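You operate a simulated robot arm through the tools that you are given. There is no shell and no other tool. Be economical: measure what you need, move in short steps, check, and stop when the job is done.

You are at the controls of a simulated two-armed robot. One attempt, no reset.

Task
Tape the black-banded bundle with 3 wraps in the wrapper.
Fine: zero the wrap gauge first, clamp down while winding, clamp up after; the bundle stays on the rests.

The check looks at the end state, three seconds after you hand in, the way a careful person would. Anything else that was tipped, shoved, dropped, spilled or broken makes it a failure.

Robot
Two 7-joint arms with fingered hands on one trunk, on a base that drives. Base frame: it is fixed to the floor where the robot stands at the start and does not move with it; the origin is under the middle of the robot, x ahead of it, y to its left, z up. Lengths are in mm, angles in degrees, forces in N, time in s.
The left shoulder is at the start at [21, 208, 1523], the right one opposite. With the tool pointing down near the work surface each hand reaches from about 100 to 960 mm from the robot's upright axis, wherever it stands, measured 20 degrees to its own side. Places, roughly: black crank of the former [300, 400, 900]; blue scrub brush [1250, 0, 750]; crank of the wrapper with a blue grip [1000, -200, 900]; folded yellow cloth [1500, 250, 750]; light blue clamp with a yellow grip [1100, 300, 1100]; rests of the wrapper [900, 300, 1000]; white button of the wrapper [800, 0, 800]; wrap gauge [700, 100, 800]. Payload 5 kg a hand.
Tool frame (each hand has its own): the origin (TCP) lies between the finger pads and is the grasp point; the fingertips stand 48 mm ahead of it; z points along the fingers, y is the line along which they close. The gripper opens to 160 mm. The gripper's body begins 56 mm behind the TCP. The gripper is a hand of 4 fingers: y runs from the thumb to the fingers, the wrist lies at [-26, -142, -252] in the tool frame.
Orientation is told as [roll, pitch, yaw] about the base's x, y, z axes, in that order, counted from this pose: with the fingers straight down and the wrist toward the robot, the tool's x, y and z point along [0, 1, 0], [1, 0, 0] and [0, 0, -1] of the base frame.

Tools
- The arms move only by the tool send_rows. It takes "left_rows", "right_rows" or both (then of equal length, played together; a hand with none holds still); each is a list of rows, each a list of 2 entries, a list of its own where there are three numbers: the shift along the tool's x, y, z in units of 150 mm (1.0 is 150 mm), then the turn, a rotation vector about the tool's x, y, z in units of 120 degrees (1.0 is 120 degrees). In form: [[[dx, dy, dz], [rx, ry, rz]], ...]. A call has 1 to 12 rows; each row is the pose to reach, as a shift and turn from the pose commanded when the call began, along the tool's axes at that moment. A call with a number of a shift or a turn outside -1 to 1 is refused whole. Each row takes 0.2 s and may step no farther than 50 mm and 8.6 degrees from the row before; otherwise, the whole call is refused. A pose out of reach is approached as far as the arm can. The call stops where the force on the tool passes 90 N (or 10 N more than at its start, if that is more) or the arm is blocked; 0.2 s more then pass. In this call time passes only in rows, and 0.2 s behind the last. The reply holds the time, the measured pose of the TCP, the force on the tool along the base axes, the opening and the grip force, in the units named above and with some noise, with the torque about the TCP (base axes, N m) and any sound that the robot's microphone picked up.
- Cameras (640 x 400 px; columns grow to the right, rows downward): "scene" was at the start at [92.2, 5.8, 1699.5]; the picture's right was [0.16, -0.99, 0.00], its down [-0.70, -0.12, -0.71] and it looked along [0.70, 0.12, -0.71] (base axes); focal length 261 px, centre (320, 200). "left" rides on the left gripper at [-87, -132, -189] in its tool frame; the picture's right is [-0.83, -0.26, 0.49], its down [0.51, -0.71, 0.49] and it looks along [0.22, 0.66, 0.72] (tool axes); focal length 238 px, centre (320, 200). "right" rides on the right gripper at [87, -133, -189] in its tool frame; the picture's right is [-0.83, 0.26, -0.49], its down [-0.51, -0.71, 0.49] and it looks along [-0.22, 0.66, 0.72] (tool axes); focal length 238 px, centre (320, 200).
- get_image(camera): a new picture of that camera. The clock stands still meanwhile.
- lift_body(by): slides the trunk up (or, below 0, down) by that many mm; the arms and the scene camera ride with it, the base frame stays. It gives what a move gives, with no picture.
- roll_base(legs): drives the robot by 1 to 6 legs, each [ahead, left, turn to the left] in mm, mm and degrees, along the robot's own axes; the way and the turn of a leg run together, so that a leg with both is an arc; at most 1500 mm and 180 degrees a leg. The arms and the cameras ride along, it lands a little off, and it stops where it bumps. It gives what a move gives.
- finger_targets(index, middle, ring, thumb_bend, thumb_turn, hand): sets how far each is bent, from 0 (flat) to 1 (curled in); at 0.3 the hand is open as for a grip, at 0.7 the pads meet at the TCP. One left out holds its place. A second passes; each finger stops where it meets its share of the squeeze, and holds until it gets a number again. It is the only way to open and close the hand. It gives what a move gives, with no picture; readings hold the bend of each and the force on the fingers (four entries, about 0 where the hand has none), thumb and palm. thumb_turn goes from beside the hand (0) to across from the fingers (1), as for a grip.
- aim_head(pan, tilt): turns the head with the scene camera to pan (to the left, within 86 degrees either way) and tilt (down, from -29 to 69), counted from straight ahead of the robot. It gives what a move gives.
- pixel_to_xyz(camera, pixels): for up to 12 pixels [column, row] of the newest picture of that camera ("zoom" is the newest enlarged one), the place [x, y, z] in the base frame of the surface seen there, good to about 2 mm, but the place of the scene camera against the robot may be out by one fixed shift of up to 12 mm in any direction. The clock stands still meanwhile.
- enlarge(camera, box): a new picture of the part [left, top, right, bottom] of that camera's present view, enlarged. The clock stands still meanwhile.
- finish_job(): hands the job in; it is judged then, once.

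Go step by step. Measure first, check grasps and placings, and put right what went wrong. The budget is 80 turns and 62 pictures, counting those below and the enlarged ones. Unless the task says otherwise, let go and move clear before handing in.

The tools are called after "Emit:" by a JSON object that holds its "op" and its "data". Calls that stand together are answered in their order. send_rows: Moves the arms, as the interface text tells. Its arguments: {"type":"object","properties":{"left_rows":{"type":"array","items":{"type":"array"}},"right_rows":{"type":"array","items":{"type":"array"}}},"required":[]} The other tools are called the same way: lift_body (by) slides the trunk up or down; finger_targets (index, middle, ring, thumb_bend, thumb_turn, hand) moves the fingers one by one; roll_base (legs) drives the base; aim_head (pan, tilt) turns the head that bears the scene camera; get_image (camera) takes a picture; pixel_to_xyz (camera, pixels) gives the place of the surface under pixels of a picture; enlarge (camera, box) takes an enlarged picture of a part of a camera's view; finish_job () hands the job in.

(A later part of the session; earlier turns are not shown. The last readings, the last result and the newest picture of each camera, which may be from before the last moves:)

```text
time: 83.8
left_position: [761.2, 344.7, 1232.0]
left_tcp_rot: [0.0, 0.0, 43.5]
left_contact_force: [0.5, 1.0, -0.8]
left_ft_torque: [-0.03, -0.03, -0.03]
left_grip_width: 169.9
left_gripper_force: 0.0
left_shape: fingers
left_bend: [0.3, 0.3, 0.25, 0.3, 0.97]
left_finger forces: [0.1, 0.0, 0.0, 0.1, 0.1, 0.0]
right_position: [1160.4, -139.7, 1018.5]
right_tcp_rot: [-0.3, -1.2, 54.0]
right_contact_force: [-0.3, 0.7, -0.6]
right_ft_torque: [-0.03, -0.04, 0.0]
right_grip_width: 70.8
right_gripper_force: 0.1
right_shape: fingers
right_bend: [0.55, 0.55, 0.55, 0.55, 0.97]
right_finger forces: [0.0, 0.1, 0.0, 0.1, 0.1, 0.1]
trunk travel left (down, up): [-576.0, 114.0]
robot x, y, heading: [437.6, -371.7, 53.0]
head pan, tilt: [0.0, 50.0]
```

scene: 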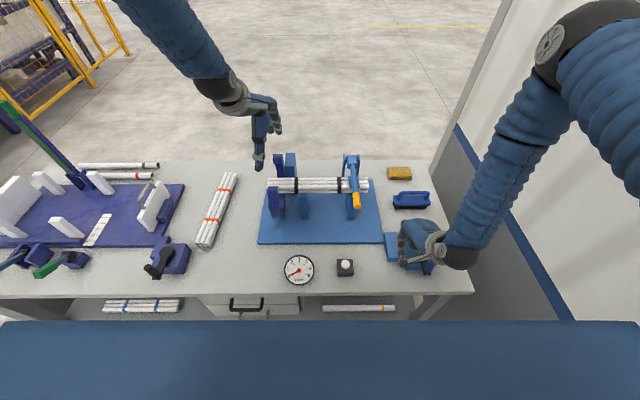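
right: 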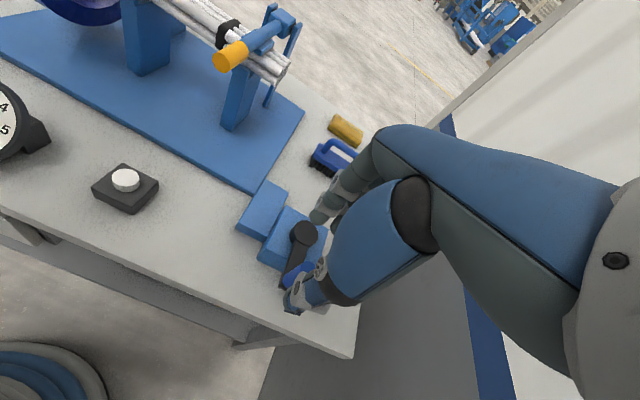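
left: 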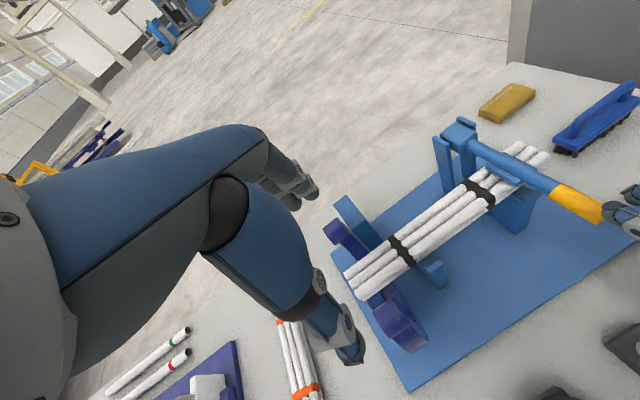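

Grip is at θ≈79°, base ≈(1138,-196). Plan: keep a cage (middle/ring/index+thumb walls) and yaw the hand with the crank so the open side never faces the push. Re-grasp now with the hand yawed +20°.

Emit:
{"op": "send_rows", "data": {"right_rows": [[[-0.02, -0.13, 0], [0, 0, -0.06]], [[-0.04, -0.27, 0], [0, 0, -0.12]], [[-0.061, -0.402, 0], [0.006, 0.008, -0.163]], [[-0.061, -0.402, 0.2], [0.006, 0.008, -0.163]], [[-0.061, -0.402, 0.4], [0.006, 0.008, -0.163]], [[-0.061, -0.402, 0.523], [0.006, 0.008, -0.163]]]}}

Emit:
{"op": "finger_targets", "data": {"hand": "right", "index": 0.8, "middle": 0.8, "ring": 0.78, "thumb_bend": 0.8}}

```text
time: 85.2
left_position: [761.6, 345.2, 1232.8]
left_tcp_rot: [0.0, 0.0, 43.4]
left_contact_force: [1.5, -0.7, 0.5]
left_ft_torque: [0.04, 0.0, 0.03]
left_grip_width: 169.9
left_gripper_force: 0.0
left_shape: fingers
left_bend: [0.3, 0.3, 0.25, 0.3, 0.97]
left_finger forces: [0.1, 0.0, 0.0, 0.1, 0.0, 0.1]
right_position: [1135.5, -192.8, 938.1]
right_tcp_rot: [0.4, -0.5, 73.5]
right_contact_force: [0.3, 0.6, 0.3]
right_ft_torque: [-0.05, 0.06, 0.0]
right_grip_width: 71.2
right_gripper_force: 0.0
right_shape: fingers
right_bend: [0.55, 0.55, 0.55, 0.55, 0.97]
right_finger forces: [0.0, 0.0, 0.0, 0.0, 0.0, 0.0]
trunk travel left (down, up): [-576.0, 114.0]
robot x, y, heading: [434.8, -367.8, 53.0]
head pan, tilt: [0.0, 50.0]
```

```text
time: 86.2
left_position: [760.5, 344.9, 1232.7]
left_tcp_rot: [0.0, 0.1, 43.5]
left_contact_force: [0.4, 0.1, -0.2]
left_ft_torque: [0.01, 0.0, 0.02]
left_grip_width: 169.4
left_gripper_force: 0.0
left_shape: fingers
left_bend: [0.3, 0.3, 0.25, 0.3, 0.97]
left_finger forces: [0.1, 0.1, 0.1, 0.0, 0.0, 0.0]
right_position: [1133.8, -192.7, 938.2]
right_tcp_rot: [0.4, -0.5, 73.4]
right_contact_force: [-0.6, -0.5, -0.3]
right_ft_torque: [0.03, 0.0, 0.01]
right_grip_width: 5.1
right_gripper_force: 0.0
right_shape: fingers
right_bend: [0.76, 0.8, 0.78, 0.76, 0.97]
right_finger forces: [0.0, 0.1, 0.0, 0.1, 0.0, 0.1]
trunk travel left (down, up): [-576.0, 114.0]
robot x, y, heading: [436.3, -367.7, 53.3]
head pan, tilt: [0.0, 50.0]
```

No contact — the grip is not in the cage. Re-query the last scene zoom for the grip's and hub's outlines to place it better (no new picture needed).

Emit:
{"op": "pixel_to_xyz", "data": {"camera": "zoom", "pixels": [[516, 252], [522, 251], [528, 254], [527, 260], [513, 258], [520, 272], [503, 276], [506, 284], [440, 256], [440, 280], [427, 270], [454, 266]]}}

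```text
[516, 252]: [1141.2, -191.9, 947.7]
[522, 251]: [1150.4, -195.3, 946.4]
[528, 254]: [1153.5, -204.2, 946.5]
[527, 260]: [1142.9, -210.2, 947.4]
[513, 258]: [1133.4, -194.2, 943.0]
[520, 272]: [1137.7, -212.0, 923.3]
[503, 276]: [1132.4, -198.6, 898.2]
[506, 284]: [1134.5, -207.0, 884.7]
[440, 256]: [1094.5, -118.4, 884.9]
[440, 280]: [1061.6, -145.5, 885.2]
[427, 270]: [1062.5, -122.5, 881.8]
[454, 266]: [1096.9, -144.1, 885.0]
```

Emit:
{"op": "enlarge", "data": {"camera": "right", "box": [200, 180, 360, 340]}}

```text
2.50 times, centred on (280, 260) of right
```

zoom: 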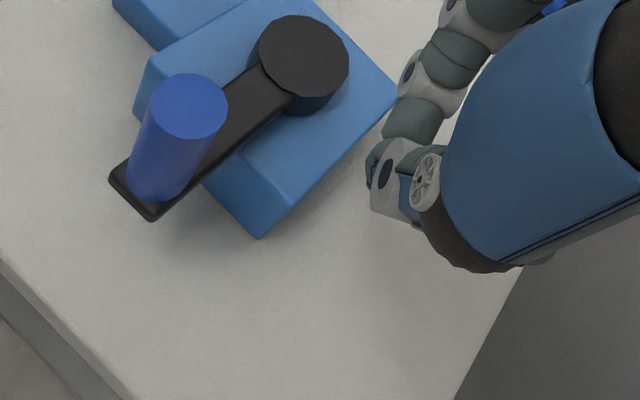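

Emit:
{"op": "pixel_to_xyz", "data": {"camera": "zoom", "pixels": [[190, 105], [155, 105], [225, 110], [190, 78], [165, 180], [300, 55], [250, 55], [348, 65], [300, 20], [395, 195]]}}

```text
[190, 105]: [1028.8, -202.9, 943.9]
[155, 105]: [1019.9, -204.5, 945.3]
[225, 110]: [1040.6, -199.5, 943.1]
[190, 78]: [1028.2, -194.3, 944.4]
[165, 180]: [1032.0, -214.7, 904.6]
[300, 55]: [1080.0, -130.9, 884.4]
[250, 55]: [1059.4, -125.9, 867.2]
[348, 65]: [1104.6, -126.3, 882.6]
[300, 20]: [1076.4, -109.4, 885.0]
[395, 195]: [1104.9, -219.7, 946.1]
```

The crank has run back to its start (grip at ≈(1030,-203.5)), so it back-drives when let go; the hold must not slip. I'll re-grasp at the start with a proper three-point hold (index+middle against thumb) at the position where both fingers touched in my first try, but with real squeeze.

Emit:
{"op": "send_rows", "data": {"right_rows": [[[0, 0, -0.3], [0, 0, 0]], [[0, 0, -0.55], [0, 0, 0]], [[0.2, -0.08, -0.55], [0, 0, 0.06]], [[0.44, -0.17, -0.55], [0, 0, 0.12]], [[0.677, -0.27, -0.55], [0, 0, 0.165]]]}}

Emit:
{"op": "finger_targets", "data": {"hand": "right", "index": 0.55, "middle": 0.55, "ring": 0.55, "thumb_bend": 0.55}}

Emit:
{"op": "send_rows", "data": {"right_rows": [[[0, 0, 0.2], [0, 0, 0]], [[0, 0, 0.4], [0, 0, 0]], [[0, 0, 0.535], [0, 0, 0]]]}}

```text
time: 87.3
left_position: [760.2, 345.1, 1232.5]
left_tcp_rot: [0.0, 0.0, 43.4]
left_contact_force: [-0.1, -0.3, 1.0]
left_ft_torque: [-0.03, -0.01, -0.01]
left_grip_width: 169.9
left_gripper_force: 0.1
left_shape: fingers
left_bend: [0.3, 0.3, 0.25, 0.3, 0.97]
left_finger forces: [0.1, 0.0, 0.1, 0.0, 0.0, 0.0]
right_position: [1024.9, -203.1, 1021.4]
right_tcp_rot: [0.4, -0.5, 53.6]
right_contact_force: [0.2, 0.4, 0.8]
right_ft_torque: [-0.01, 0.01, -0.01]
right_grip_width: 5.2
right_gripper_force: 0.1
right_shape: fingers
right_bend: [0.76, 0.8, 0.78, 0.76, 0.97]
right_finger forces: [0.0, 0.0, 0.1, 0.0, 0.0, 0.1]
trunk travel left (down, up): [-576.0, 114.0]
robot x, y, heading: [440.1, -369.9, 53.0]
head pan, tilt: [0.0, 50.0]
```

```text
time: 88.3
left_position: [761.5, 345.5, 1232.0]
left_tcp_rot: [0.0, 0.0, 43.4]
left_contact_force: [-0.4, 0.3, 0.1]
left_ft_torque: [0.03, -0.01, -0.03]
left_grip_width: 170.0
left_gripper_force: 0.0
left_shape: fingers
left_bend: [0.3, 0.3, 0.25, 0.3, 0.97]
left_finger forces: [0.0, 0.0, 0.0, 0.0, 0.0, 0.0]
right_position: [1024.3, -202.5, 1021.0]
right_tcp_rot: [0.5, -0.3, 53.6]
right_contact_force: [1.1, -0.4, -0.1]
right_ft_torque: [0.01, -0.01, -0.03]
right_grip_width: 70.8
right_gripper_force: 0.0
right_shape: fingers
right_bend: [0.55, 0.55, 0.55, 0.55, 0.97]
right_finger forces: [0.1, 0.0, 0.0, 0.1, 0.1, 0.0]
trunk travel left (down, up): [-576.0, 114.0]
robot x, y, heading: [438.8, -368.7, 53.3]
head pan, tilt: [0.0, 50.0]
```

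```text
time: 89.2
left_position: [761.0, 346.2, 1232.3]
left_tcp_rot: [0.0, 0.0, 43.5]
left_contact_force: [0.6, 0.1, 0.1]
left_ft_torque: [0.02, 0.01, 0.02]
left_grip_width: 169.7
left_gripper_force: 0.0
left_shape: fingers
left_bend: [0.3, 0.3, 0.25, 0.3, 0.97]
left_finger forces: [0.1, 0.0, 0.0, 0.0, 0.0, 0.0]
right_position: [1025.2, -202.7, 940.8]
right_tcp_rot: [0.6, -0.3, 53.7]
right_contact_force: [0.1, -0.5, 0.4]
right_ft_torque: [-0.03, 0.01, 0.02]
right_grip_width: 71.0
right_gripper_force: 0.0
right_shape: fingers
right_bend: [0.55, 0.55, 0.55, 0.55, 0.97]
right_finger forces: [0.1, 0.1, 0.0, 0.1, 0.0, 0.1]
trunk travel left (down, up): [-576.0, 114.0]
robot x, y, heading: [437.7, -369.8, 53.4]
head pan, tilt: [0.0, 50.0]
```

Positioned as in the first try. Close gently first (0.70), then squeeze.

Emit:
{"op": "finger_targets", "data": {"hand": "right", "index": 0.7, "middle": 0.7, "ring": 0.78, "thumb_bend": 0.72}}

Emit:
{"op": "finger_targets", "data": {"hand": "right", "index": 0.85, "middle": 0.85, "thumb_bend": 0.85}}

```text
time: 90.2
left_position: [760.4, 344.9, 1232.9]
left_tcp_rot: [0.0, 0.0, 43.5]
left_contact_force: [0.1, 0.1, 0.9]
left_ft_torque: [0.01, 0.0, 0.0]
left_grip_width: 170.0
left_gripper_force: 0.1
left_shape: fingers
left_bend: [0.3, 0.3, 0.25, 0.3, 0.97]
left_finger forces: [0.1, 0.0, 0.1, 0.0, 0.1, 0.1]
right_position: [1025.8, -201.3, 940.9]
right_tcp_rot: [0.6, -0.3, 53.7]
right_contact_force: [2.5, 4.7, -2.3]
right_ft_torque: [0.17, -0.14, 0.07]
right_grip_width: 20.8
right_gripper_force: 7.9
right_shape: fingers
right_bend: [0.66, 0.68, 0.78, 0.69, 0.97]
right_finger forces: [5.5, 4.4, 0.1, 0.0, 4.8, 0.1]
trunk travel left (down, up): [-576.0, 114.0]
robot x, y, heading: [435.6, -367.8, 53.4]
head pan, tilt: [0.0, 50.0]
```

```text
time: 91.2
left_position: [761.6, 345.7, 1231.8]
left_tcp_rot: [0.0, 0.1, 43.6]
left_contact_force: [-0.4, -0.2, -0.6]
left_ft_torque: [-0.02, 0.0, -0.01]
left_grip_width: 170.0
left_gripper_force: 0.1
left_shape: fingers
left_bend: [0.3, 0.3, 0.25, 0.3, 0.97]
left_finger forces: [0.0, 0.0, 0.1, 0.0, 0.0, 0.1]
right_position: [1025.0, -201.4, 941.1]
right_tcp_rot: [0.5, -0.3, 53.8]
right_contact_force: [0.5, 4.8, -8.0]
right_ft_torque: [0.1, -0.24, 0.14]
right_grip_width: 5.1
right_gripper_force: 7.4
right_shape: fingers
right_bend: [0.71, 0.67, 0.78, 0.78, 0.95]
right_finger forces: [0.0, 13.7, 0.0, 0.0, 0.0, 0.1]
trunk travel left (down, up): [-576.0, 114.0]
robot x, y, heading: [436.8, -368.9, 53.3]
head pan, tilt: [0.0, 50.0]
```

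Hard squeezing makes the grip slip into the middle slot. A safer way: use a compact convex post (index pinched against thumb, middle and ring curled away) that always pushes from behind, so the back-driving grip stays pressed on it all the way round. Set this up behind the grip.

Emit:
{"op": "finger_targets", "data": {"hand": "right", "index": 0.55, "middle": 0.55, "ring": 0.55, "thumb_bend": 0.55}}

Emit:
{"op": "send_rows", "data": {"right_rows": [[[0, 0, -0.3], [0, 0, 0]], [[0, 0, -0.6], [0, 0, 0]], [[0.19, 0, -0.6], [0, 0, 0]]]}}

Emit:
{"op": "finger_targets", "data": {"hand": "right", "index": 0.82, "middle": 1.0, "ring": 1.0, "thumb_bend": 0.82}}

Emit:
{"op": "send_rows", "data": {"right_rows": [[[0, 0, 0.3], [0, 0, 0]], [[0, 0, 0.5], [0, 0, 0]], [[0, 0, 0.61], [0, 0, 0]]]}}

Emit:
{"op": "send_rows", "data": {"right_rows": [[[-0.1, 0, 0], [0, 0, 0]], [[-0.259, -0.03, 0], [0, 0, 0]]]}}

```text
time: 92.2
left_position: [762.1, 345.6, 1232.8]
left_tcp_rot: [0.0, 0.0, 43.6]
left_contact_force: [-0.4, 0.3, 0.4]
left_ft_torque: [-0.01, 0.0, 0.0]
left_grip_width: 170.0
left_gripper_force: 0.1
left_shape: fingers
left_bend: [0.3, 0.3, 0.25, 0.3, 0.97]
left_finger forces: [0.0, 0.1, 0.0, 0.0, 0.1, 0.1]
right_position: [1025.1, -203.5, 939.9]
right_tcp_rot: [0.6, -0.3, 53.6]
right_contact_force: [0.1, 0.3, -0.9]
right_ft_torque: [0.02, -0.02, 0.02]
right_grip_width: 70.6
right_gripper_force: 0.0
right_shape: fingers
right_bend: [0.55, 0.55, 0.55, 0.55, 0.97]
right_finger forces: [0.0, 0.0, 0.0, 0.1, 0.1, 0.0]
trunk travel left (down, up): [-576.0, 114.0]
robot x, y, heading: [438.0, -370.1, 53.5]
head pan, tilt: [0.0, 50.0]
```

```text
time: 93.0
left_position: [760.9, 346.7, 1231.3]
left_tcp_rot: [-0.1, 0.2, 43.6]
left_contact_force: [-0.3, 1.0, -1.0]
left_ft_torque: [-0.15, -0.02, -0.02]
left_grip_width: 170.0
left_gripper_force: 0.0
left_shape: fingers
left_bend: [0.3, 0.3, 0.25, 0.3, 0.97]
left_finger forces: [0.0, 0.0, 0.0, 0.0, 0.0, 0.0]
right_position: [1001.0, -184.6, 1032.0]
right_tcp_rot: [0.4, -0.2, 53.8]
right_contact_force: [0.2, 1.0, -0.1]
right_ft_torque: [-0.03, -0.02, -0.01]
right_grip_width: 70.7
right_gripper_force: 0.0
right_shape: fingers
right_bend: [0.55, 0.55, 0.55, 0.55, 0.97]
right_finger forces: [0.0, 0.0, 0.0, 0.1, 0.1, 0.0]
trunk travel left (down, up): [-576.0, 114.0]
robot x, y, heading: [437.2, -368.6, 53.7]
head pan, tilt: [0.0, 50.0]
```

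```text
time: 94.0
left_position: [760.5, 345.5, 1231.6]
left_tcp_rot: [0.0, 0.0, 43.5]
left_contact_force: [-0.5, 0.9, -1.1]
left_ft_torque: [-0.01, -0.01, 0.01]
left_grip_width: 169.8
left_gripper_force: 0.2
left_shape: fingers
left_bend: [0.3, 0.3, 0.25, 0.3, 0.97]
left_finger forces: [0.1, 0.1, 0.1, 0.1, 0.1, 0.0]
right_position: [1002.8, -186.6, 1030.7]
right_tcp_rot: [0.5, -0.3, 53.8]
right_contact_force: [0.3, 0.0, 0.6]
right_ft_torque: [0.0, -0.03, 0.02]
right_grip_width: 5.0
right_gripper_force: 0.0
right_shape: fingers
right_bend: [0.78, 1.0, 1.0, 0.78, 0.97]
right_finger forces: [0.1, 0.1, 0.1, 0.0, 0.0, 0.0]
trunk travel left (down, up): [-576.0, 114.0]
robot x, y, heading: [436.1, -369.9, 53.3]
head pan, tilt: [0.0, 50.0]
```

```text
time: 94.8
left_position: [762.1, 344.8, 1233.6]
left_tcp_rot: [0.0, 0.0, 43.5]
left_contact_force: [-0.7, -0.2, -0.2]
left_ft_torque: [0.04, -0.02, 0.01]
left_grip_width: 170.0
left_gripper_force: 0.1
left_shape: fingers
left_bend: [0.3, 0.3, 0.25, 0.3, 0.97]
left_finger forces: [0.0, 0.0, 0.0, 0.1, 0.0, 0.1]
right_position: [1003.6, -184.8, 939.4]
right_tcp_rot: [0.4, -0.4, 53.7]
right_contact_force: [0.5, -0.9, 1.1]
right_ft_torque: [-0.05, 0.01, 0.01]
right_grip_width: 5.2
right_gripper_force: 0.1
right_shape: fingers
right_bend: [0.79, 1.0, 1.0, 0.78, 0.97]
right_finger forces: [0.0, 0.0, 0.0, 0.0, 0.0, 0.1]
trunk travel left (down, up): [-576.0, 114.0]
robot x, y, heading: [444.8, -373.3, 53.3]
head pan, tilt: [0.0, 50.0]
```

```text
time: 95.3
left_position: [760.7, 346.0, 1232.0]
left_tcp_rot: [0.0, 0.1, 43.5]
left_contact_force: [0.3, -1.3, -0.4]
left_ft_torque: [0.02, 0.05, 0.0]
left_grip_width: 170.0
left_gripper_force: 0.0
left_shape: fingers
left_bend: [0.3, 0.3, 0.25, 0.3, 0.97]
left_finger forces: [0.0, 0.0, 0.0, 0.1, 0.1, 0.0]
right_position: [1030.7, -212.9, 939.0]
right_tcp_rot: [0.5, -0.4, 53.7]
right_contact_force: [-0.6, 0.9, -0.4]
right_ft_torque: [0.01, 0.03, 0.02]
right_grip_width: 5.4
right_gripper_force: 0.0
right_shape: fingers
right_bend: [0.79, 1.0, 1.0, 0.79, 0.97]
right_finger forces: [0.1, 0.0, 0.0, 0.0, 0.0, 0.1]
trunk travel left (down, up): [-576.0, 114.0]
robot x, y, heading: [438.4, -366.7, 53.2]
head pan, tilt: [0.0, 50.0]
```

No force at all though the post passed the starting spot: the crank either moves very freely or is missed. Continue the quarter and check with one enlarged scene view.

Emit:
{"op": "send_rows", "data": {"right_rows": [[[-0.159, 0.013, 0], [0, 0, 0]], [[-0.308, 0.067, 0], [0, 0, 0]], [[-0.435, 0.159, 0], [0, 0, 0]], [[-0.533, 0.283, 0], [0, 0, 0]], [[-0.594, 0.43, 0], [0, 0, 0]]]}}

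Emit:
{"op": "enlarge", "data": {"camera": "scene", "box": [270, 140, 470, 300]}}

```text
time: 96.5
left_position: [756.9, 348.6, 1230.8]
left_tcp_rot: [-0.1, 0.0, 43.6]
left_contact_force: [-0.3, -0.3, -0.7]
left_ft_torque: [-0.08, -0.05, -0.03]
left_grip_width: 169.9
left_gripper_force: 0.0
left_shape: fingers
left_bend: [0.3, 0.3, 0.25, 0.3, 0.97]
left_finger forces: [0.0, 0.0, 0.0, 0.0, 0.0, 0.0]
right_position: [1135.4, -206.4, 940.3]
right_tcp_rot: [0.7, -0.2, 54.1]
right_contact_force: [-31.9, 23.6, -3.4]
right_ft_torque: [0.43, 0.87, 1.37]
right_grip_width: 6.6
right_gripper_force: 22.4
right_shape: fingers
right_bend: [0.8, 1.0, 1.0, 0.8, 0.97]
right_finger forces: [44.3, 0.0, 0.1, 0.1, 0.0, 0.1]
trunk travel left (down, up): [-576.0, 114.0]
robot x, y, heading: [439.6, -370.8, 53.4]
head pan, tilt: [0.0, 50.0]
```

```text
2.50 times, centred on (370, 220) of scene
```

zoom: 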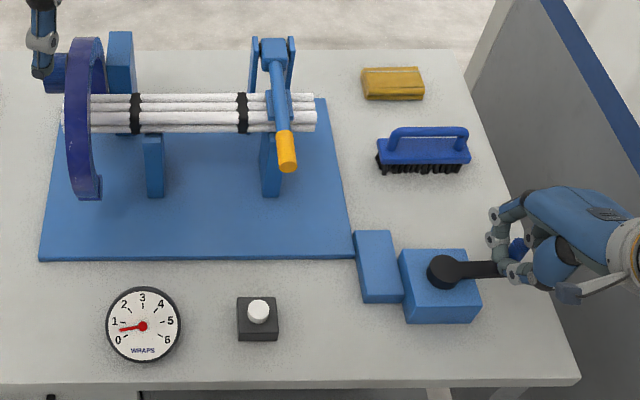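

The post works: arm points right (θ≈88°), gauge ≈0.3. The 40 N reaction is radial (post pressed outward), so I shift the path ~8 mm inward and go on with the second quarter.

Emit:
{"op": "send_rows", "data": {"right_rows": [[[0.04, 0.16, 0], [0, 0, 0]], [[0.05, 0.323, 0], [0, 0, 0]], [[0.111, 0.476, 0], [0, 0, 0]], [[0.208, 0.611, 0], [0, 0, 0]], [[0.335, 0.717, 0], [0, 0, 0]], [[0.483, 0.787, 0], [0, 0, 0]]]}}

```text
time: 98.0
left_position: [759.8, 346.4, 1231.8]
left_tcp_rot: [0.0, 0.0, 43.5]
left_contact_force: [-1.2, 1.0, 0.2]
left_ft_torque: [-0.05, -0.13, -0.02]
left_grip_width: 169.8
left_gripper_force: 0.1
left_shape: fingers
left_bend: [0.3, 0.3, 0.25, 0.3, 0.97]
left_finger forces: [0.1, 0.1, 0.0, 0.0, 0.0, 0.0]
right_position: [1154.8, -73.4, 943.1]
right_tcp_rot: [0.4, -0.5, 53.5]
right_contact_force: [-4.9, 1.9, -4.2]
right_ft_torque: [0.08, 0.01, -0.03]
right_grip_width: 4.9
right_gripper_force: 1.2
right_shape: fingers
right_bend: [0.78, 1.0, 1.0, 0.77, 0.96]
right_finger forces: [0.0, 0.0, 0.0, 0.0, 2.0, 0.0]
trunk travel left (down, up): [-576.0, 114.0]
robot x, y, heading: [441.1, -367.0, 53.0]
head pan, tilt: [0.0, 50.0]
```

Contacts suggest the crank swings nearly freely and may have slipped past the post. Since its clockwise stop is at the known start, I'll lift over, go down just left of the stop, and sweep the post clockwise once round to bring the crank surely back to its start.

Emit:
{"op": "send_rows", "data": {"right_rows": [[[0, 0, -0.3], [0, 0, 0]], [[0, 0, -0.6], [0, 0, 0]], [[0.06, -0.25, -0.6], [0, 0, 0]], [[0.12, -0.5, -0.6], [0, 0, 0]], [[0.2, -0.75, -0.6], [0, 0, 0]], [[0.3, -1, -0.6], [0, 0, 0]]]}}

Emit:
{"op": "send_rows", "data": {"right_rows": [[[0.08, -0.15, 0], [0, 0, 0]], [[0.08, -0.15, 0.3], [0, 0, 0]], [[0.08, -0.15, 0.61], [0, 0, 0]]]}}

Emit:
{"op": "send_rows", "data": {"right_rows": [[[0.133, 0.085, 0], [0, 0, 0]], [[0.238, 0.2, 0], [0, 0, 0]], [[0.311, 0.339, 0], [0, 0, 0]], [[0.345, 0.492, 0], [0, 0, 0]], [[0.337, 0.648, 0], [0, 0, 0]]]}}

Emit:
{"op": "send_rows", "data": {"right_rows": [[[-0.047, 0.149, 0], [0, 0, 0]], [[-0.131, 0.282, 0], [0, 0, 0]], [[-0.247, 0.387, 0], [0, 0, 0]], [[-0.385, 0.46, 0], [0, 0, 0]], [[-0.539, 0.494, 0], [0, 0, 0]], [[-0.695, 0.487, 0], [0, 0, 0]]]}}

Emit:
{"op": "send_rows", "data": {"right_rows": [[[-0.149, -0.047, 0], [0, 0, 0]], [[-0.282, -0.131, 0], [0, 0, 0]], [[-0.387, -0.247, 0], [0, 0, 0]], [[-0.46, -0.385, 0], [0, 0, 0]], [[-0.494, -0.539, 0], [0, 0, 0]], [[-0.487, -0.695, 0], [0, 0, 0]]]}}

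Emit:
{"op": "send_rows", "data": {"right_rows": [[[0.047, -0.149, 0], [0, 0, 0]], [[0.131, -0.282, 0], [0, 0, 0]], [[0.247, -0.387, 0], [0, 0, 0]], [[0.366, -0.452, 0], [0, 0, 0]]]}}

```text
time: 99.3
left_position: [759.5, 345.4, 1231.5]
left_tcp_rot: [0.0, 0.1, 43.6]
left_contact_force: [-0.8, -0.1, 0.5]
left_ft_torque: [0.05, -0.03, 0.02]
left_grip_width: 169.8
left_gripper_force: 0.1
left_shape: fingers
left_bend: [0.3, 0.3, 0.25, 0.3, 0.97]
left_finger forces: [0.0, 0.1, 0.0, 0.0, 0.0, 0.0]
right_position: [1027.9, -170.7, 1031.1]
right_tcp_rot: [0.5, -0.4, 53.6]
right_contact_force: [0.5, -0.2, 0.9]
right_ft_torque: [-0.04, 0.0, 0.03]
right_grip_width: 4.8
right_gripper_force: 0.1
right_shape: fingers
right_bend: [0.8, 1.0, 1.0, 0.78, 0.96]
right_finger forces: [0.1, 0.0, 0.0, 0.0, 0.0, 0.0]
trunk travel left (down, up): [-576.0, 114.0]
robot x, y, heading: [440.1, -368.9, 53.5]
head pan, tilt: [0.0, 50.0]
```

```text
time: 100.2
left_position: [764.1, 345.4, 1232.0]
left_tcp_rot: [0.1, 0.0, 43.6]
left_contact_force: [0.0, -0.2, -0.9]
left_ft_torque: [-0.01, 0.08, 0.0]
left_grip_width: 170.2
left_gripper_force: 0.0
left_shape: fingers
left_bend: [0.3, 0.3, 0.25, 0.3, 0.97]
left_finger forces: [0.1, 0.0, 0.0, 0.0, 0.0, 0.1]
right_position: [1004.7, -179.6, 937.3]
right_tcp_rot: [0.6, -0.3, 53.7]
right_contact_force: [1.2, 0.6, -0.2]
right_ft_torque: [-0.11, 0.14, 0.04]
right_grip_width: 5.1
right_gripper_force: 0.0
right_shape: fingers
right_bend: [0.81, 1.0, 1.0, 0.79, 0.96]
right_finger forces: [0.1, 0.1, 0.0, 0.0, 0.0, 0.1]
trunk travel left (down, up): [-576.0, 114.0]
robot x, y, heading: [438.6, -369.0, 53.1]
head pan, tilt: [0.0, 50.0]
```

```text
time: 101.3
left_position: [761.7, 345.3, 1233.3]
left_tcp_rot: [0.1, 0.0, 43.4]
left_contact_force: [1.1, 0.1, -0.5]
left_ft_torque: [0.0, 0.01, -0.04]
left_grip_width: 169.9
left_gripper_force: 0.0
left_shape: fingers
left_bend: [0.3, 0.3, 0.25, 0.3, 0.97]
left_finger forces: [0.0, 0.0, 0.0, 0.0, 0.0, 0.0]
right_position: [1019.4, -72.9, 938.7]
right_tcp_rot: [0.7, -0.3, 53.8]
right_contact_force: [-0.7, 0.0, -0.2]
right_ft_torque: [0.1, -0.03, -0.01]
right_grip_width: 5.1
right_gripper_force: 0.1
right_shape: fingers
right_bend: [0.81, 1.0, 1.0, 0.79, 0.96]
right_finger forces: [0.0, 0.0, 0.0, 0.1, 0.0, 0.0]
trunk travel left (down, up): [-576.0, 114.0]
robot x, y, heading: [441.4, -370.2, 53.2]
head pan, tilt: [0.0, 50.0]
```

```text
time: 102.8
left_position: [762.1, 344.3, 1232.8]
left_tcp_rot: [0.0, 0.0, 43.5]
left_contact_force: [0.3, 0.1, -0.5]
left_ft_torque: [0.06, 0.07, 0.01]
left_grip_width: 170.2
left_gripper_force: 0.1
left_shape: fingers
left_bend: [0.3, 0.3, 0.25, 0.3, 0.97]
left_finger forces: [0.0, 0.1, 0.1, 0.1, 0.0, 0.0]
right_position: [1149.1, -74.6, 939.3]
right_tcp_rot: [0.6, -0.2, 53.8]
right_contact_force: [-2.4, 0.9, 0.5]
right_ft_torque: [0.05, 0.07, 0.03]
right_grip_width: 4.8
right_gripper_force: 0.1
right_shape: fingers
right_bend: [0.81, 1.0, 1.0, 0.79, 0.96]
right_finger forces: [0.1, 0.0, 0.1, 0.1, 0.0, 0.0]
trunk travel left (down, up): [-576.0, 114.0]
robot x, y, heading: [439.3, -368.1, 53.3]
head pan, tilt: [0.0, 50.0]
```

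```text
time: 104.2
left_position: [758.4, 348.7, 1231.0]
left_tcp_rot: [-0.1, 0.1, 43.5]
left_contact_force: [-0.5, -0.1, -0.1]
left_ft_torque: [0.03, -0.04, 0.01]
left_grip_width: 170.1
left_gripper_force: 0.0
left_shape: fingers
left_bend: [0.3, 0.3, 0.25, 0.3, 0.97]
left_finger forces: [0.1, 0.0, 0.0, 0.0, 0.1, 0.0]
right_position: [1141.2, -194.2, 938.6]
right_tcp_rot: [0.7, -0.4, 53.9]
right_contact_force: [-27.6, 34.3, -13.8]
right_ft_torque: [-0.24, -0.38, -0.64]
right_grip_width: 6.0
right_gripper_force: 18.9
right_shape: fingers
right_bend: [0.81, 1.0, 1.0, 0.81, 0.9]
right_finger forces: [0.0, 0.0, 0.0, 0.0, 37.5, 0.1]
trunk travel left (down, up): [-576.0, 114.0]
robot x, y, heading: [437.1, -368.4, 53.5]
head pan, tilt: [0.0, 50.0]
```

```text
time: 105.2
left_position: [761.1, 348.6, 1231.0]
left_tcp_rot: [-0.1, 0.1, 43.5]
left_contact_force: [0.4, -0.2, -0.6]
left_ft_torque: [-0.03, -0.03, 0.01]
left_grip_width: 169.9
left_gripper_force: 0.0
left_shape: fingers
left_bend: [0.3, 0.3, 0.25, 0.3, 0.97]
left_finger forces: [0.0, 0.1, 0.0, 0.0, 0.0, 0.0]
right_position: [1062.1, -219.5, 938.0]
right_tcp_rot: [0.5, -0.6, 53.7]
right_contact_force: [7.5, 37.1, 9.2]
right_ft_torque: [0.38, -0.34, -0.37]
right_grip_width: 5.1
right_gripper_force: 27.6
right_shape: fingers
right_bend: [0.82, 1.0, 1.0, 0.82, 0.91]
right_finger forces: [38.4, 0.0, 0.0, 0.0, 16.7, 0.0]
trunk travel left (down, up): [-576.0, 114.0]
robot x, y, heading: [438.0, -371.1, 53.5]
head pan, tilt: [0.0, 50.0]
```

The crank met the post and was pushed back (thumb 37 N while moving), now near its stop; resistance looks viscous, so slow motion with the gentle three-point hold should do. Push it to the stop, re-grasp at the home position with moderate closing, and wind the first 72° slowly (6° per row).

Emit:
{"op": "send_rows", "data": {"right_rows": [[[0.04, -0.013, 0], [0, 0, 0]], [[0.079, -0.026, 0], [0, 0, 0]], [[0.079, -0.026, 0], [0, 0, 0]], [[0.03, -0.026, 0], [0, 0, 0]], [[0.03, -0.026, -0.3], [0, 0, 0]], [[0.03, -0.026, -0.6], [0, 0, 0]], [[0.28, -0.046, -0.6], [0, 0, 0]]]}}

Emit:
{"op": "finger_targets", "data": {"hand": "right", "index": 0.55, "middle": 0.55, "ring": 0.55, "thumb_bend": 0.55}}

Emit:
{"op": "send_rows", "data": {"right_rows": [[[0, 0, 0.25], [0, 0, 0]], [[0, 0, 0.45], [0, 0, 0]], [[0, 0, 0.585], [0, 0, 0]]]}}

Emit:
{"op": "finger_targets", "data": {"hand": "right", "index": 0.71, "middle": 0.71, "ring": 0.78, "thumb_bend": 0.73}}

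Emit:
{"op": "send_rows", "data": {"right_rows": [[[-0.062, 0.003, 0], [0, 0, 0]], [[-0.123, 0.013, 0], [0, 0, 0]], [[-0.182, 0.029, 0], [0, 0, 0]], [[-0.24, 0.051, 0], [0, 0, 0]]]}}

```text
time: 106.8
left_position: [760.1, 349.9, 1231.5]
left_tcp_rot: [-0.1, 0.1, 43.5]
left_contact_force: [-0.9, 2.0, -0.9]
left_ft_torque: [-0.17, -0.05, -0.08]
left_grip_width: 170.3
left_gripper_force: 0.0
left_shape: fingers
left_bend: [0.3, 0.3, 0.25, 0.3, 0.97]
left_finger forces: [0.1, 0.0, 0.0, 0.1, 0.0, 0.0]
right_position: [1020.6, -205.0, 1028.5]
right_tcp_rot: [0.4, -0.1, 53.7]
right_contact_force: [0.4, -0.2, -0.3]
right_ft_torque: [-0.1, 0.0, -0.03]
right_grip_width: 4.3
right_gripper_force: 0.2
right_shape: fingers
right_bend: [0.78, 1.0, 1.0, 0.82, 0.94]
right_finger forces: [0.0, 0.0, 0.0, 0.0, 0.0, 0.0]
trunk travel left (down, up): [-576.0, 114.0]
robot x, y, heading: [438.7, -372.4, 53.2]
head pan, tilt: [0.0, 50.0]
```

```text
time: 107.8
left_position: [761.4, 345.6, 1231.9]
left_tcp_rot: [0.1, 0.0, 43.5]
left_contact_force: [1.5, 0.6, 0.2]
left_ft_torque: [0.01, 0.02, -0.01]
left_grip_width: 170.1
left_gripper_force: 0.1
left_shape: fingers
left_bend: [0.3, 0.3, 0.25, 0.3, 0.97]
left_finger forces: [0.0, 0.0, 0.1, 0.0, 0.0, 0.0]
right_position: [1022.6, -205.3, 1026.9]
right_tcp_rot: [0.5, -0.3, 53.7]
right_contact_force: [0.5, -0.1, -0.2]
right_ft_torque: [-0.01, 0.0, 0.01]
right_grip_width: 70.8
right_gripper_force: 0.0
right_shape: fingers
right_bend: [0.55, 0.55, 0.55, 0.55, 0.97]
right_finger forces: [0.0, 0.0, 0.0, 0.0, 0.0, 0.0]
trunk travel left (down, up): [-576.0, 114.0]
robot x, y, heading: [438.6, -369.7, 53.3]
head pan, tilt: [0.0, 50.0]
```

```text
time: 108.5
left_position: [761.2, 345.6, 1232.6]
left_tcp_rot: [0.0, 0.0, 43.5]
left_contact_force: [0.2, -0.9, 0.1]
left_ft_torque: [0.01, 0.04, -0.01]
left_grip_width: 170.1
left_gripper_force: 0.1
left_shape: fingers
left_bend: [0.3, 0.3, 0.25, 0.3, 0.97]
left_finger forces: [0.0, 0.0, 0.1, 0.0, 0.0, 0.1]
right_position: [1021.9, -205.7, 939.6]
right_tcp_rot: [0.5, -0.3, 53.7]
right_contact_force: [0.2, 0.5, -0.6]
right_ft_torque: [-0.02, 0.02, 0.03]
right_grip_width: 70.8
right_gripper_force: 0.0
right_shape: fingers
right_bend: [0.55, 0.55, 0.55, 0.55, 0.97]
right_finger forces: [0.0, 0.0, 0.0, 0.1, 0.1, 0.1]
trunk travel left (down, up): [-576.0, 114.0]
robot x, y, heading: [438.3, -370.1, 53.6]
head pan, tilt: [0.0, 50.0]
```

```text
time: 109.5
left_position: [760.9, 345.2, 1231.6]
left_tcp_rot: [0.0, 0.1, 43.5]
left_contact_force: [-0.1, 0.6, 0.2]
left_ft_torque: [-0.03, 0.03, 0.02]
left_grip_width: 169.9
left_gripper_force: 0.0
left_shape: fingers
left_bend: [0.3, 0.3, 0.25, 0.3, 0.97]
left_finger forces: [0.0, 0.1, 0.1, 0.0, 0.1, 0.0]
right_position: [1024.0, -205.0, 939.9]
right_tcp_rot: [0.6, -0.3, 53.8]
right_contact_force: [7.6, 9.8, -7.4]
right_ft_torque: [0.36, -0.25, 0.09]
right_grip_width: 21.2
right_gripper_force: 12.0
right_shape: fingers
right_bend: [0.65, 0.67, 0.78, 0.71, 0.97]
right_finger forces: [9.9, 8.0, 0.1, 0.1, 5.5, 0.0]
trunk travel left (down, up): [-576.0, 114.0]
robot x, y, heading: [443.7, -370.1, 53.3]
head pan, tilt: [0.0, 50.0]
```

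```text
time: 110.5
left_position: [761.8, 345.5, 1231.2]
left_tcp_rot: [0.0, 0.2, 43.5]
left_contact_force: [0.5, -0.6, 0.9]
left_ft_torque: [0.01, 0.01, -0.03]
left_grip_width: 170.3
left_gripper_force: 0.1
left_shape: fingers
left_bend: [0.3, 0.3, 0.25, 0.3, 0.97]
left_finger forces: [0.0, 0.0, 0.1, 0.0, 0.0, 0.0]
right_position: [1055.9, -216.7, 940.1]
right_tcp_rot: [0.5, -0.3, 53.8]
right_contact_force: [-3.3, 15.9, -3.7]
right_ft_torque: [0.58, 0.04, 0.35]
right_grip_width: 17.0
right_gripper_force: 15.0
right_shape: fingers
right_bend: [0.66, 0.66, 0.78, 0.71, 0.97]
right_finger forces: [13.9, 10.4, 0.0, 0.0, 4.4, 0.1]
trunk travel left (down, up): [-576.0, 114.0]
robot x, y, heading: [438.9, -367.9, 53.2]
head pan, tilt: [0.0, 50.0]
```

The three-point hold works: after 24° index 14, middle 10, thumb 4 N. Continue slowly for the rest of the first turn with a small inward correction.

Emit:
{"op": "send_rows", "data": {"right_rows": [[[-0.055, 0.04, 0], [0, 0, 0]], [[-0.107, 0.085, 0], [0, 0, 0]], [[-0.155, 0.127, 0], [0, 0, 0]], [[-0.199, 0.171, 0], [0, 0, 0]], [[-0.237, 0.219, 0], [0, 0, 0]], [[-0.271, 0.271, 0], [0, 0, 0]], [[-0.299, 0.326, 0], [0, 0, 0]], [[-0.321, 0.384, 0], [0, 0, 0]]]}}

Emit:
{"op": "send_rows", "data": {"right_rows": [[[-0.016, 0.06, 0], [0, 0, 0]], [[-0.026, 0.121, 0], [0, 0, 0]], [[-0.029, 0.182, 0], [0, 0, 0]], [[-0.026, 0.244, 0], [0, 0, 0]], [[-0.016, 0.305, 0], [0, 0, 0]], [[0, 0.365, 0], [0, 0, 0]], [[0.022, 0.422, 0], [0, 0, 0]], [[0.05, 0.477, 0], [0, 0, 0]], [[0.084, 0.529, 0], [0, 0, 0]], [[0.123, 0.577, 0], [0, 0, 0]], [[0.166, 0.621, 0], [0, 0, 0]], [[0.214, 0.66, 0], [0, 0, 0]]]}}

```text
time: 112.3
left_position: [758.9, 346.8, 1231.6]
left_tcp_rot: [-0.1, 0.3, 43.5]
left_contact_force: [-0.1, -0.3, -0.6]
left_ft_torque: [-0.01, -0.04, 0.0]
left_grip_width: 170.2
left_gripper_force: 0.0
left_shape: fingers
left_bend: [0.3, 0.3, 0.25, 0.3, 0.97]
left_finger forces: [0.0, 0.0, 0.0, 0.1, 0.0, 0.0]
right_position: [1125.2, -199.4, 939.2]
right_tcp_rot: [0.7, -0.1, 54.0]
right_contact_force: [-23.4, 19.4, -6.9]
right_ft_torque: [0.68, 0.79, 0.42]
right_grip_width: 8.8
right_gripper_force: 19.4
right_shape: fingers
right_bend: [0.7, 0.66, 0.78, 0.72, 0.97]
right_finger forces: [25.3, 9.1, 0.1, 0.1, 4.6, 0.1]
trunk travel left (down, up): [-576.0, 114.0]
robot x, y, heading: [434.2, -368.8, 53.5]
head pan, tilt: [0.0, 50.0]
```

```text
time: 115.0
left_position: [760.0, 344.9, 1231.9]
left_tcp_rot: [0.1, 0.0, 43.5]
left_contact_force: [-0.2, 0.4, -0.3]
left_ft_torque: [-0.04, -0.05, 0.0]
left_grip_width: 170.1
left_gripper_force: 0.1
left_shape: fingers
left_bend: [0.3, 0.3, 0.25, 0.3, 0.97]
left_finger forces: [0.0, 0.0, 0.1, 0.0, 0.0, 0.0]
right_position: [1163.6, -101.9, 940.7]
right_tcp_rot: [0.5, -0.4, 53.6]
right_contact_force: [5.3, 6.6, 4.4]
right_ft_torque: [0.22, -0.3, 0.14]
right_grip_width: 7.7
right_gripper_force: 4.7
right_shape: fingers
right_bend: [0.71, 0.67, 0.78, 0.72, 0.97]
right_finger forces: [0.0, 9.7, 0.0, 0.1, 0.1, 0.0]
trunk travel left (down, up): [-576.0, 114.0]
robot x, y, heading: [440.0, -369.4, 53.2]
head pan, tilt: [0.0, 50.0]
```

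Still carried at 144° (middle finger 10 N on the grip). Continue through the rest of turn one and into turn two.

Emit:
{"op": "send_rows", "data": {"right_rows": [[[0.052, 0.034, 0], [0, 0, 0]], [[0.107, 0.062, 0], [0, 0, 0]], [[0.164, 0.084, 0], [0, 0, 0]], [[0.224, 0.1, 0], [0, 0, 0]], [[0.285, 0.11, 0], [0, 0, 0]], [[0.347, 0.113, 0], [0, 0, 0]], [[0.408, 0.11, 0], [0, 0, 0]], [[0.47, 0.1, 0], [0, 0, 0]], [[0.529, 0.084, 0], [0, 0, 0]], [[0.587, 0.062, 0], [0, 0, 0]], [[0.642, 0.034, 0], [0, 0, 0]], [[0.694, 0, 0], [0, 0, 0]]]}}

Emit:
{"op": "send_rows", "data": {"right_rows": [[[0.048, -0.039, 0], [0, 0, 0]], [[0.092, -0.083, 0], [0, 0, 0]], [[0.131, -0.131, 0], [0, 0, 0]], [[0.164, -0.182, 0], [0, 0, 0]], [[0.192, -0.237, 0], [0, 0, 0]], [[0.214, -0.295, 0], [0, 0, 0]], [[0.23, -0.355, 0], [0, 0, 0]], [[0.24, -0.416, 0], [0, 0, 0]], [[0.243, -0.477, 0], [0, 0, 0]], [[0.24, -0.539, 0], [0, 0, 0]], [[0.23, -0.6, 0], [0, 0, 0]], [[0.214, -0.66, 0], [0, 0, 0]]]}}

Emit:
{"op": "send_rows", "data": {"right_rows": [[[-0.022, -0.058, 0], [0, 0, 0]], [[-0.05, -0.113, 0], [0, 0, 0]], [[-0.084, -0.164, 0], [0, 0, 0]], [[-0.123, -0.212, 0], [0, 0, 0]], [[-0.166, -0.256, 0], [0, 0, 0]], [[-0.214, -0.295, 0], [0, 0, 0]], [[-0.266, -0.329, 0], [0, 0, 0]], [[-0.321, -0.357, 0], [0, 0, 0]], [[-0.379, -0.379, 0], [0, 0, 0]], [[-0.438, -0.395, 0], [0, 0, 0]], [[-0.499, -0.404, 0], [0, 0, 0]], [[-0.561, -0.408, 0], [0, 0, 0]]]}}

```text
time: 117.5
left_position: [760.0, 346.6, 1232.0]
left_tcp_rot: [-0.2, 0.1, 43.5]
left_contact_force: [-0.7, -0.3, -0.2]
left_ft_torque: [-0.01, -0.01, 0.03]
left_grip_width: 170.1
left_gripper_force: 0.1
left_shape: fingers
left_bend: [0.3, 0.3, 0.25, 0.3, 0.97]
left_finger forces: [0.1, 0.1, 0.0, 0.1, 0.0, 0.0]
right_position: [1079.0, -36.3, 944.2]
right_tcp_rot: [0.5, -0.8, 53.7]
right_contact_force: [10.7, 26.2, 17.6]
right_ft_torque: [1.19, -0.95, 0.78]
right_grip_width: 7.4
right_gripper_force: 14.0
right_shape: fingers
right_bend: [0.71, 0.61, 0.78, 0.72, 0.97]
right_finger forces: [0.0, 28.6, 0.5, 0.1, 0.0, 0.1]
trunk travel left (down, up): [-576.0, 114.0]
robot x, y, heading: [439.0, -371.5, 53.5]
head pan, tilt: [0.0, 50.0]
```

```text
time: 120.1
left_position: [757.3, 346.7, 1233.0]
left_tcp_rot: [0.0, 0.0, 43.8]
left_contact_force: [2.6, -2.1, 1.1]
left_ft_torque: [0.2, 0.23, 0.04]
left_grip_width: 170.1
left_gripper_force: 0.2
left_shape: fingers
left_bend: [0.3, 0.3, 0.25, 0.3, 0.97]
left_finger forces: [0.0, 0.0, 0.0, 0.0, 0.1, 0.0]
right_position: [974.1, -74.6, 946.6]
right_tcp_rot: [2.4, -1.3, 55.6]
right_contact_force: [-25.6, 24.4, 13.3]
right_ft_torque: [2.04, 1.16, 1.24]
right_grip_width: 7.4
right_gripper_force: 44.7
right_shape: fingers
right_bend: [0.71, 0.6, 0.79, 0.72, 0.97]
right_finger forces: [0.0, 59.1, 31.2, 0.0, 0.1, 0.0]
trunk travel left (down, up): [-576.0, 114.0]
robot x, y, heading: [436.0, -370.0, 53.7]
head pan, tilt: [0.0, 50.0]
stopped in row 12 (right hand): the force on the tool passed its limit at 93 N (the readings are from after the stop); the commanded pose is now the measured one
```

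```text
time: 122.7
left_position: [754.7, 341.1, 1237.8]
left_tcp_rot: [0.1, -0.3, 43.6]
left_contact_force: [0.1, 0.3, -0.6]
left_ft_torque: [0.03, 0.05, 0.04]
left_grip_width: 169.9
left_gripper_force: 0.0
left_shape: fingers
left_bend: [0.3, 0.3, 0.25, 0.3, 0.97]
left_finger forces: [0.0, 0.1, 0.0, 0.0, 0.0, 0.1]
right_position: [1004.7, -196.4, 941.4]
right_tcp_rot: [1.8, 0.0, 54.8]
right_contact_force: [-47.3, -56.4, 39.0]
right_ft_torque: [1.62, 3.77, -1.09]
right_grip_width: 7.3
right_gripper_force: 178.7
right_shape: fingers
right_bend: [0.71, 0.7, 0.83, 0.72, 0.97]
right_finger forces: [0.0, 184.2, 172.5, 0.0, 0.1, 0.0]
trunk travel left (down, up): [-576.0, 114.0]
robot x, y, heading: [441.9, -368.6, 53.2]
head pan, tilt: [0.0, 50.0]
```

Forces grew too high at the end (184 N on the middle finger): the cage jammed near 350°. Lift straight out to relieve it and look at gauge and crank with the last picture.

Emit:
{"op": "send_rows", "data": {"right_rows": [[[0, -0.03, -0.1], [0, 0, 0]], [[0, -0.03, -0.35], [0, 0, 0]], [[0, -0.03, -0.65], [0, 0, 0]], [[0.1, -0.03, -0.9], [0, 0, 0]], [[0.35, -0.03, -0.9], [0, 0, 0]], [[0.6, -0.03, -0.9], [0, 0, 0]]]}}

Emit:
{"op": "enlarge", "data": {"camera": "scene", "box": [270, 140, 470, 300]}}

```text
time: 124.1
left_position: [756.5, 346.5, 1232.7]
left_tcp_rot: [0.0, -0.1, 43.7]
left_contact_force: [0.3, 1.1, -0.1]
left_ft_torque: [0.01, -0.06, 0.0]
left_grip_width: 169.9
left_gripper_force: 0.1
left_shape: fingers
left_bend: [0.3, 0.3, 0.25, 0.3, 0.97]
left_finger forces: [0.1, 0.1, 0.1, 0.0, 0.1, 0.0]
right_position: [939.9, -137.3, 1080.4]
right_tcp_rot: [1.6, -0.9, 54.9]
right_contact_force: [-0.4, 0.1, 0.2]
right_ft_torque: [-0.04, -0.05, 0.0]
right_grip_width: 7.2
right_gripper_force: 0.0
right_shape: fingers
right_bend: [0.71, 0.71, 0.78, 0.72, 0.97]
right_finger forces: [0.0, 0.1, 0.1, 0.0, 0.0, 0.1]
trunk travel left (down, up): [-576.0, 114.0]
robot x, y, heading: [438.0, -372.2, 53.2]
head pan, tilt: [0.0, 50.0]
```

```text
2.50 times, centred on (370, 220) of scene
```

zoom: 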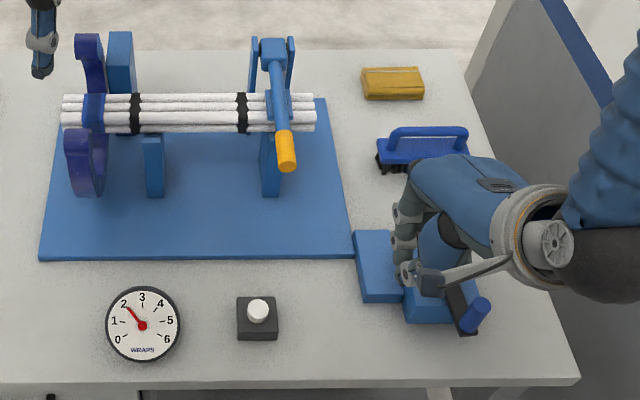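

Very good: the gauge now reads 2 and tape is visible round the bundle (zoom 92,112); the crank makes 2 wraps per turn and stands near its start position again. One more half turn gives 3. Measure the grip.

Emit:
{"op": "pixel_to_xyz", "data": {"camera": "zoom", "pixels": [[481, 303], [487, 302], [474, 304], [480, 299], [484, 309], [471, 318], [463, 327], [472, 330], [92, 112], [88, 40], [80, 133], [127, 307]]}}

```text
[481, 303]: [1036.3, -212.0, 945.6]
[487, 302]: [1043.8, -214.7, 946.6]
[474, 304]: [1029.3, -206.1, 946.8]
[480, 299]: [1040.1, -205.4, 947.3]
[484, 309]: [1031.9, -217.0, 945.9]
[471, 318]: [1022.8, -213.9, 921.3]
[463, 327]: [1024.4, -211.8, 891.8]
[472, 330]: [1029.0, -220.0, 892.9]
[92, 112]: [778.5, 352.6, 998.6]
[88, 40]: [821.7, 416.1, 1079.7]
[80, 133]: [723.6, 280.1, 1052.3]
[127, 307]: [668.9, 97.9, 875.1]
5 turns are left
```

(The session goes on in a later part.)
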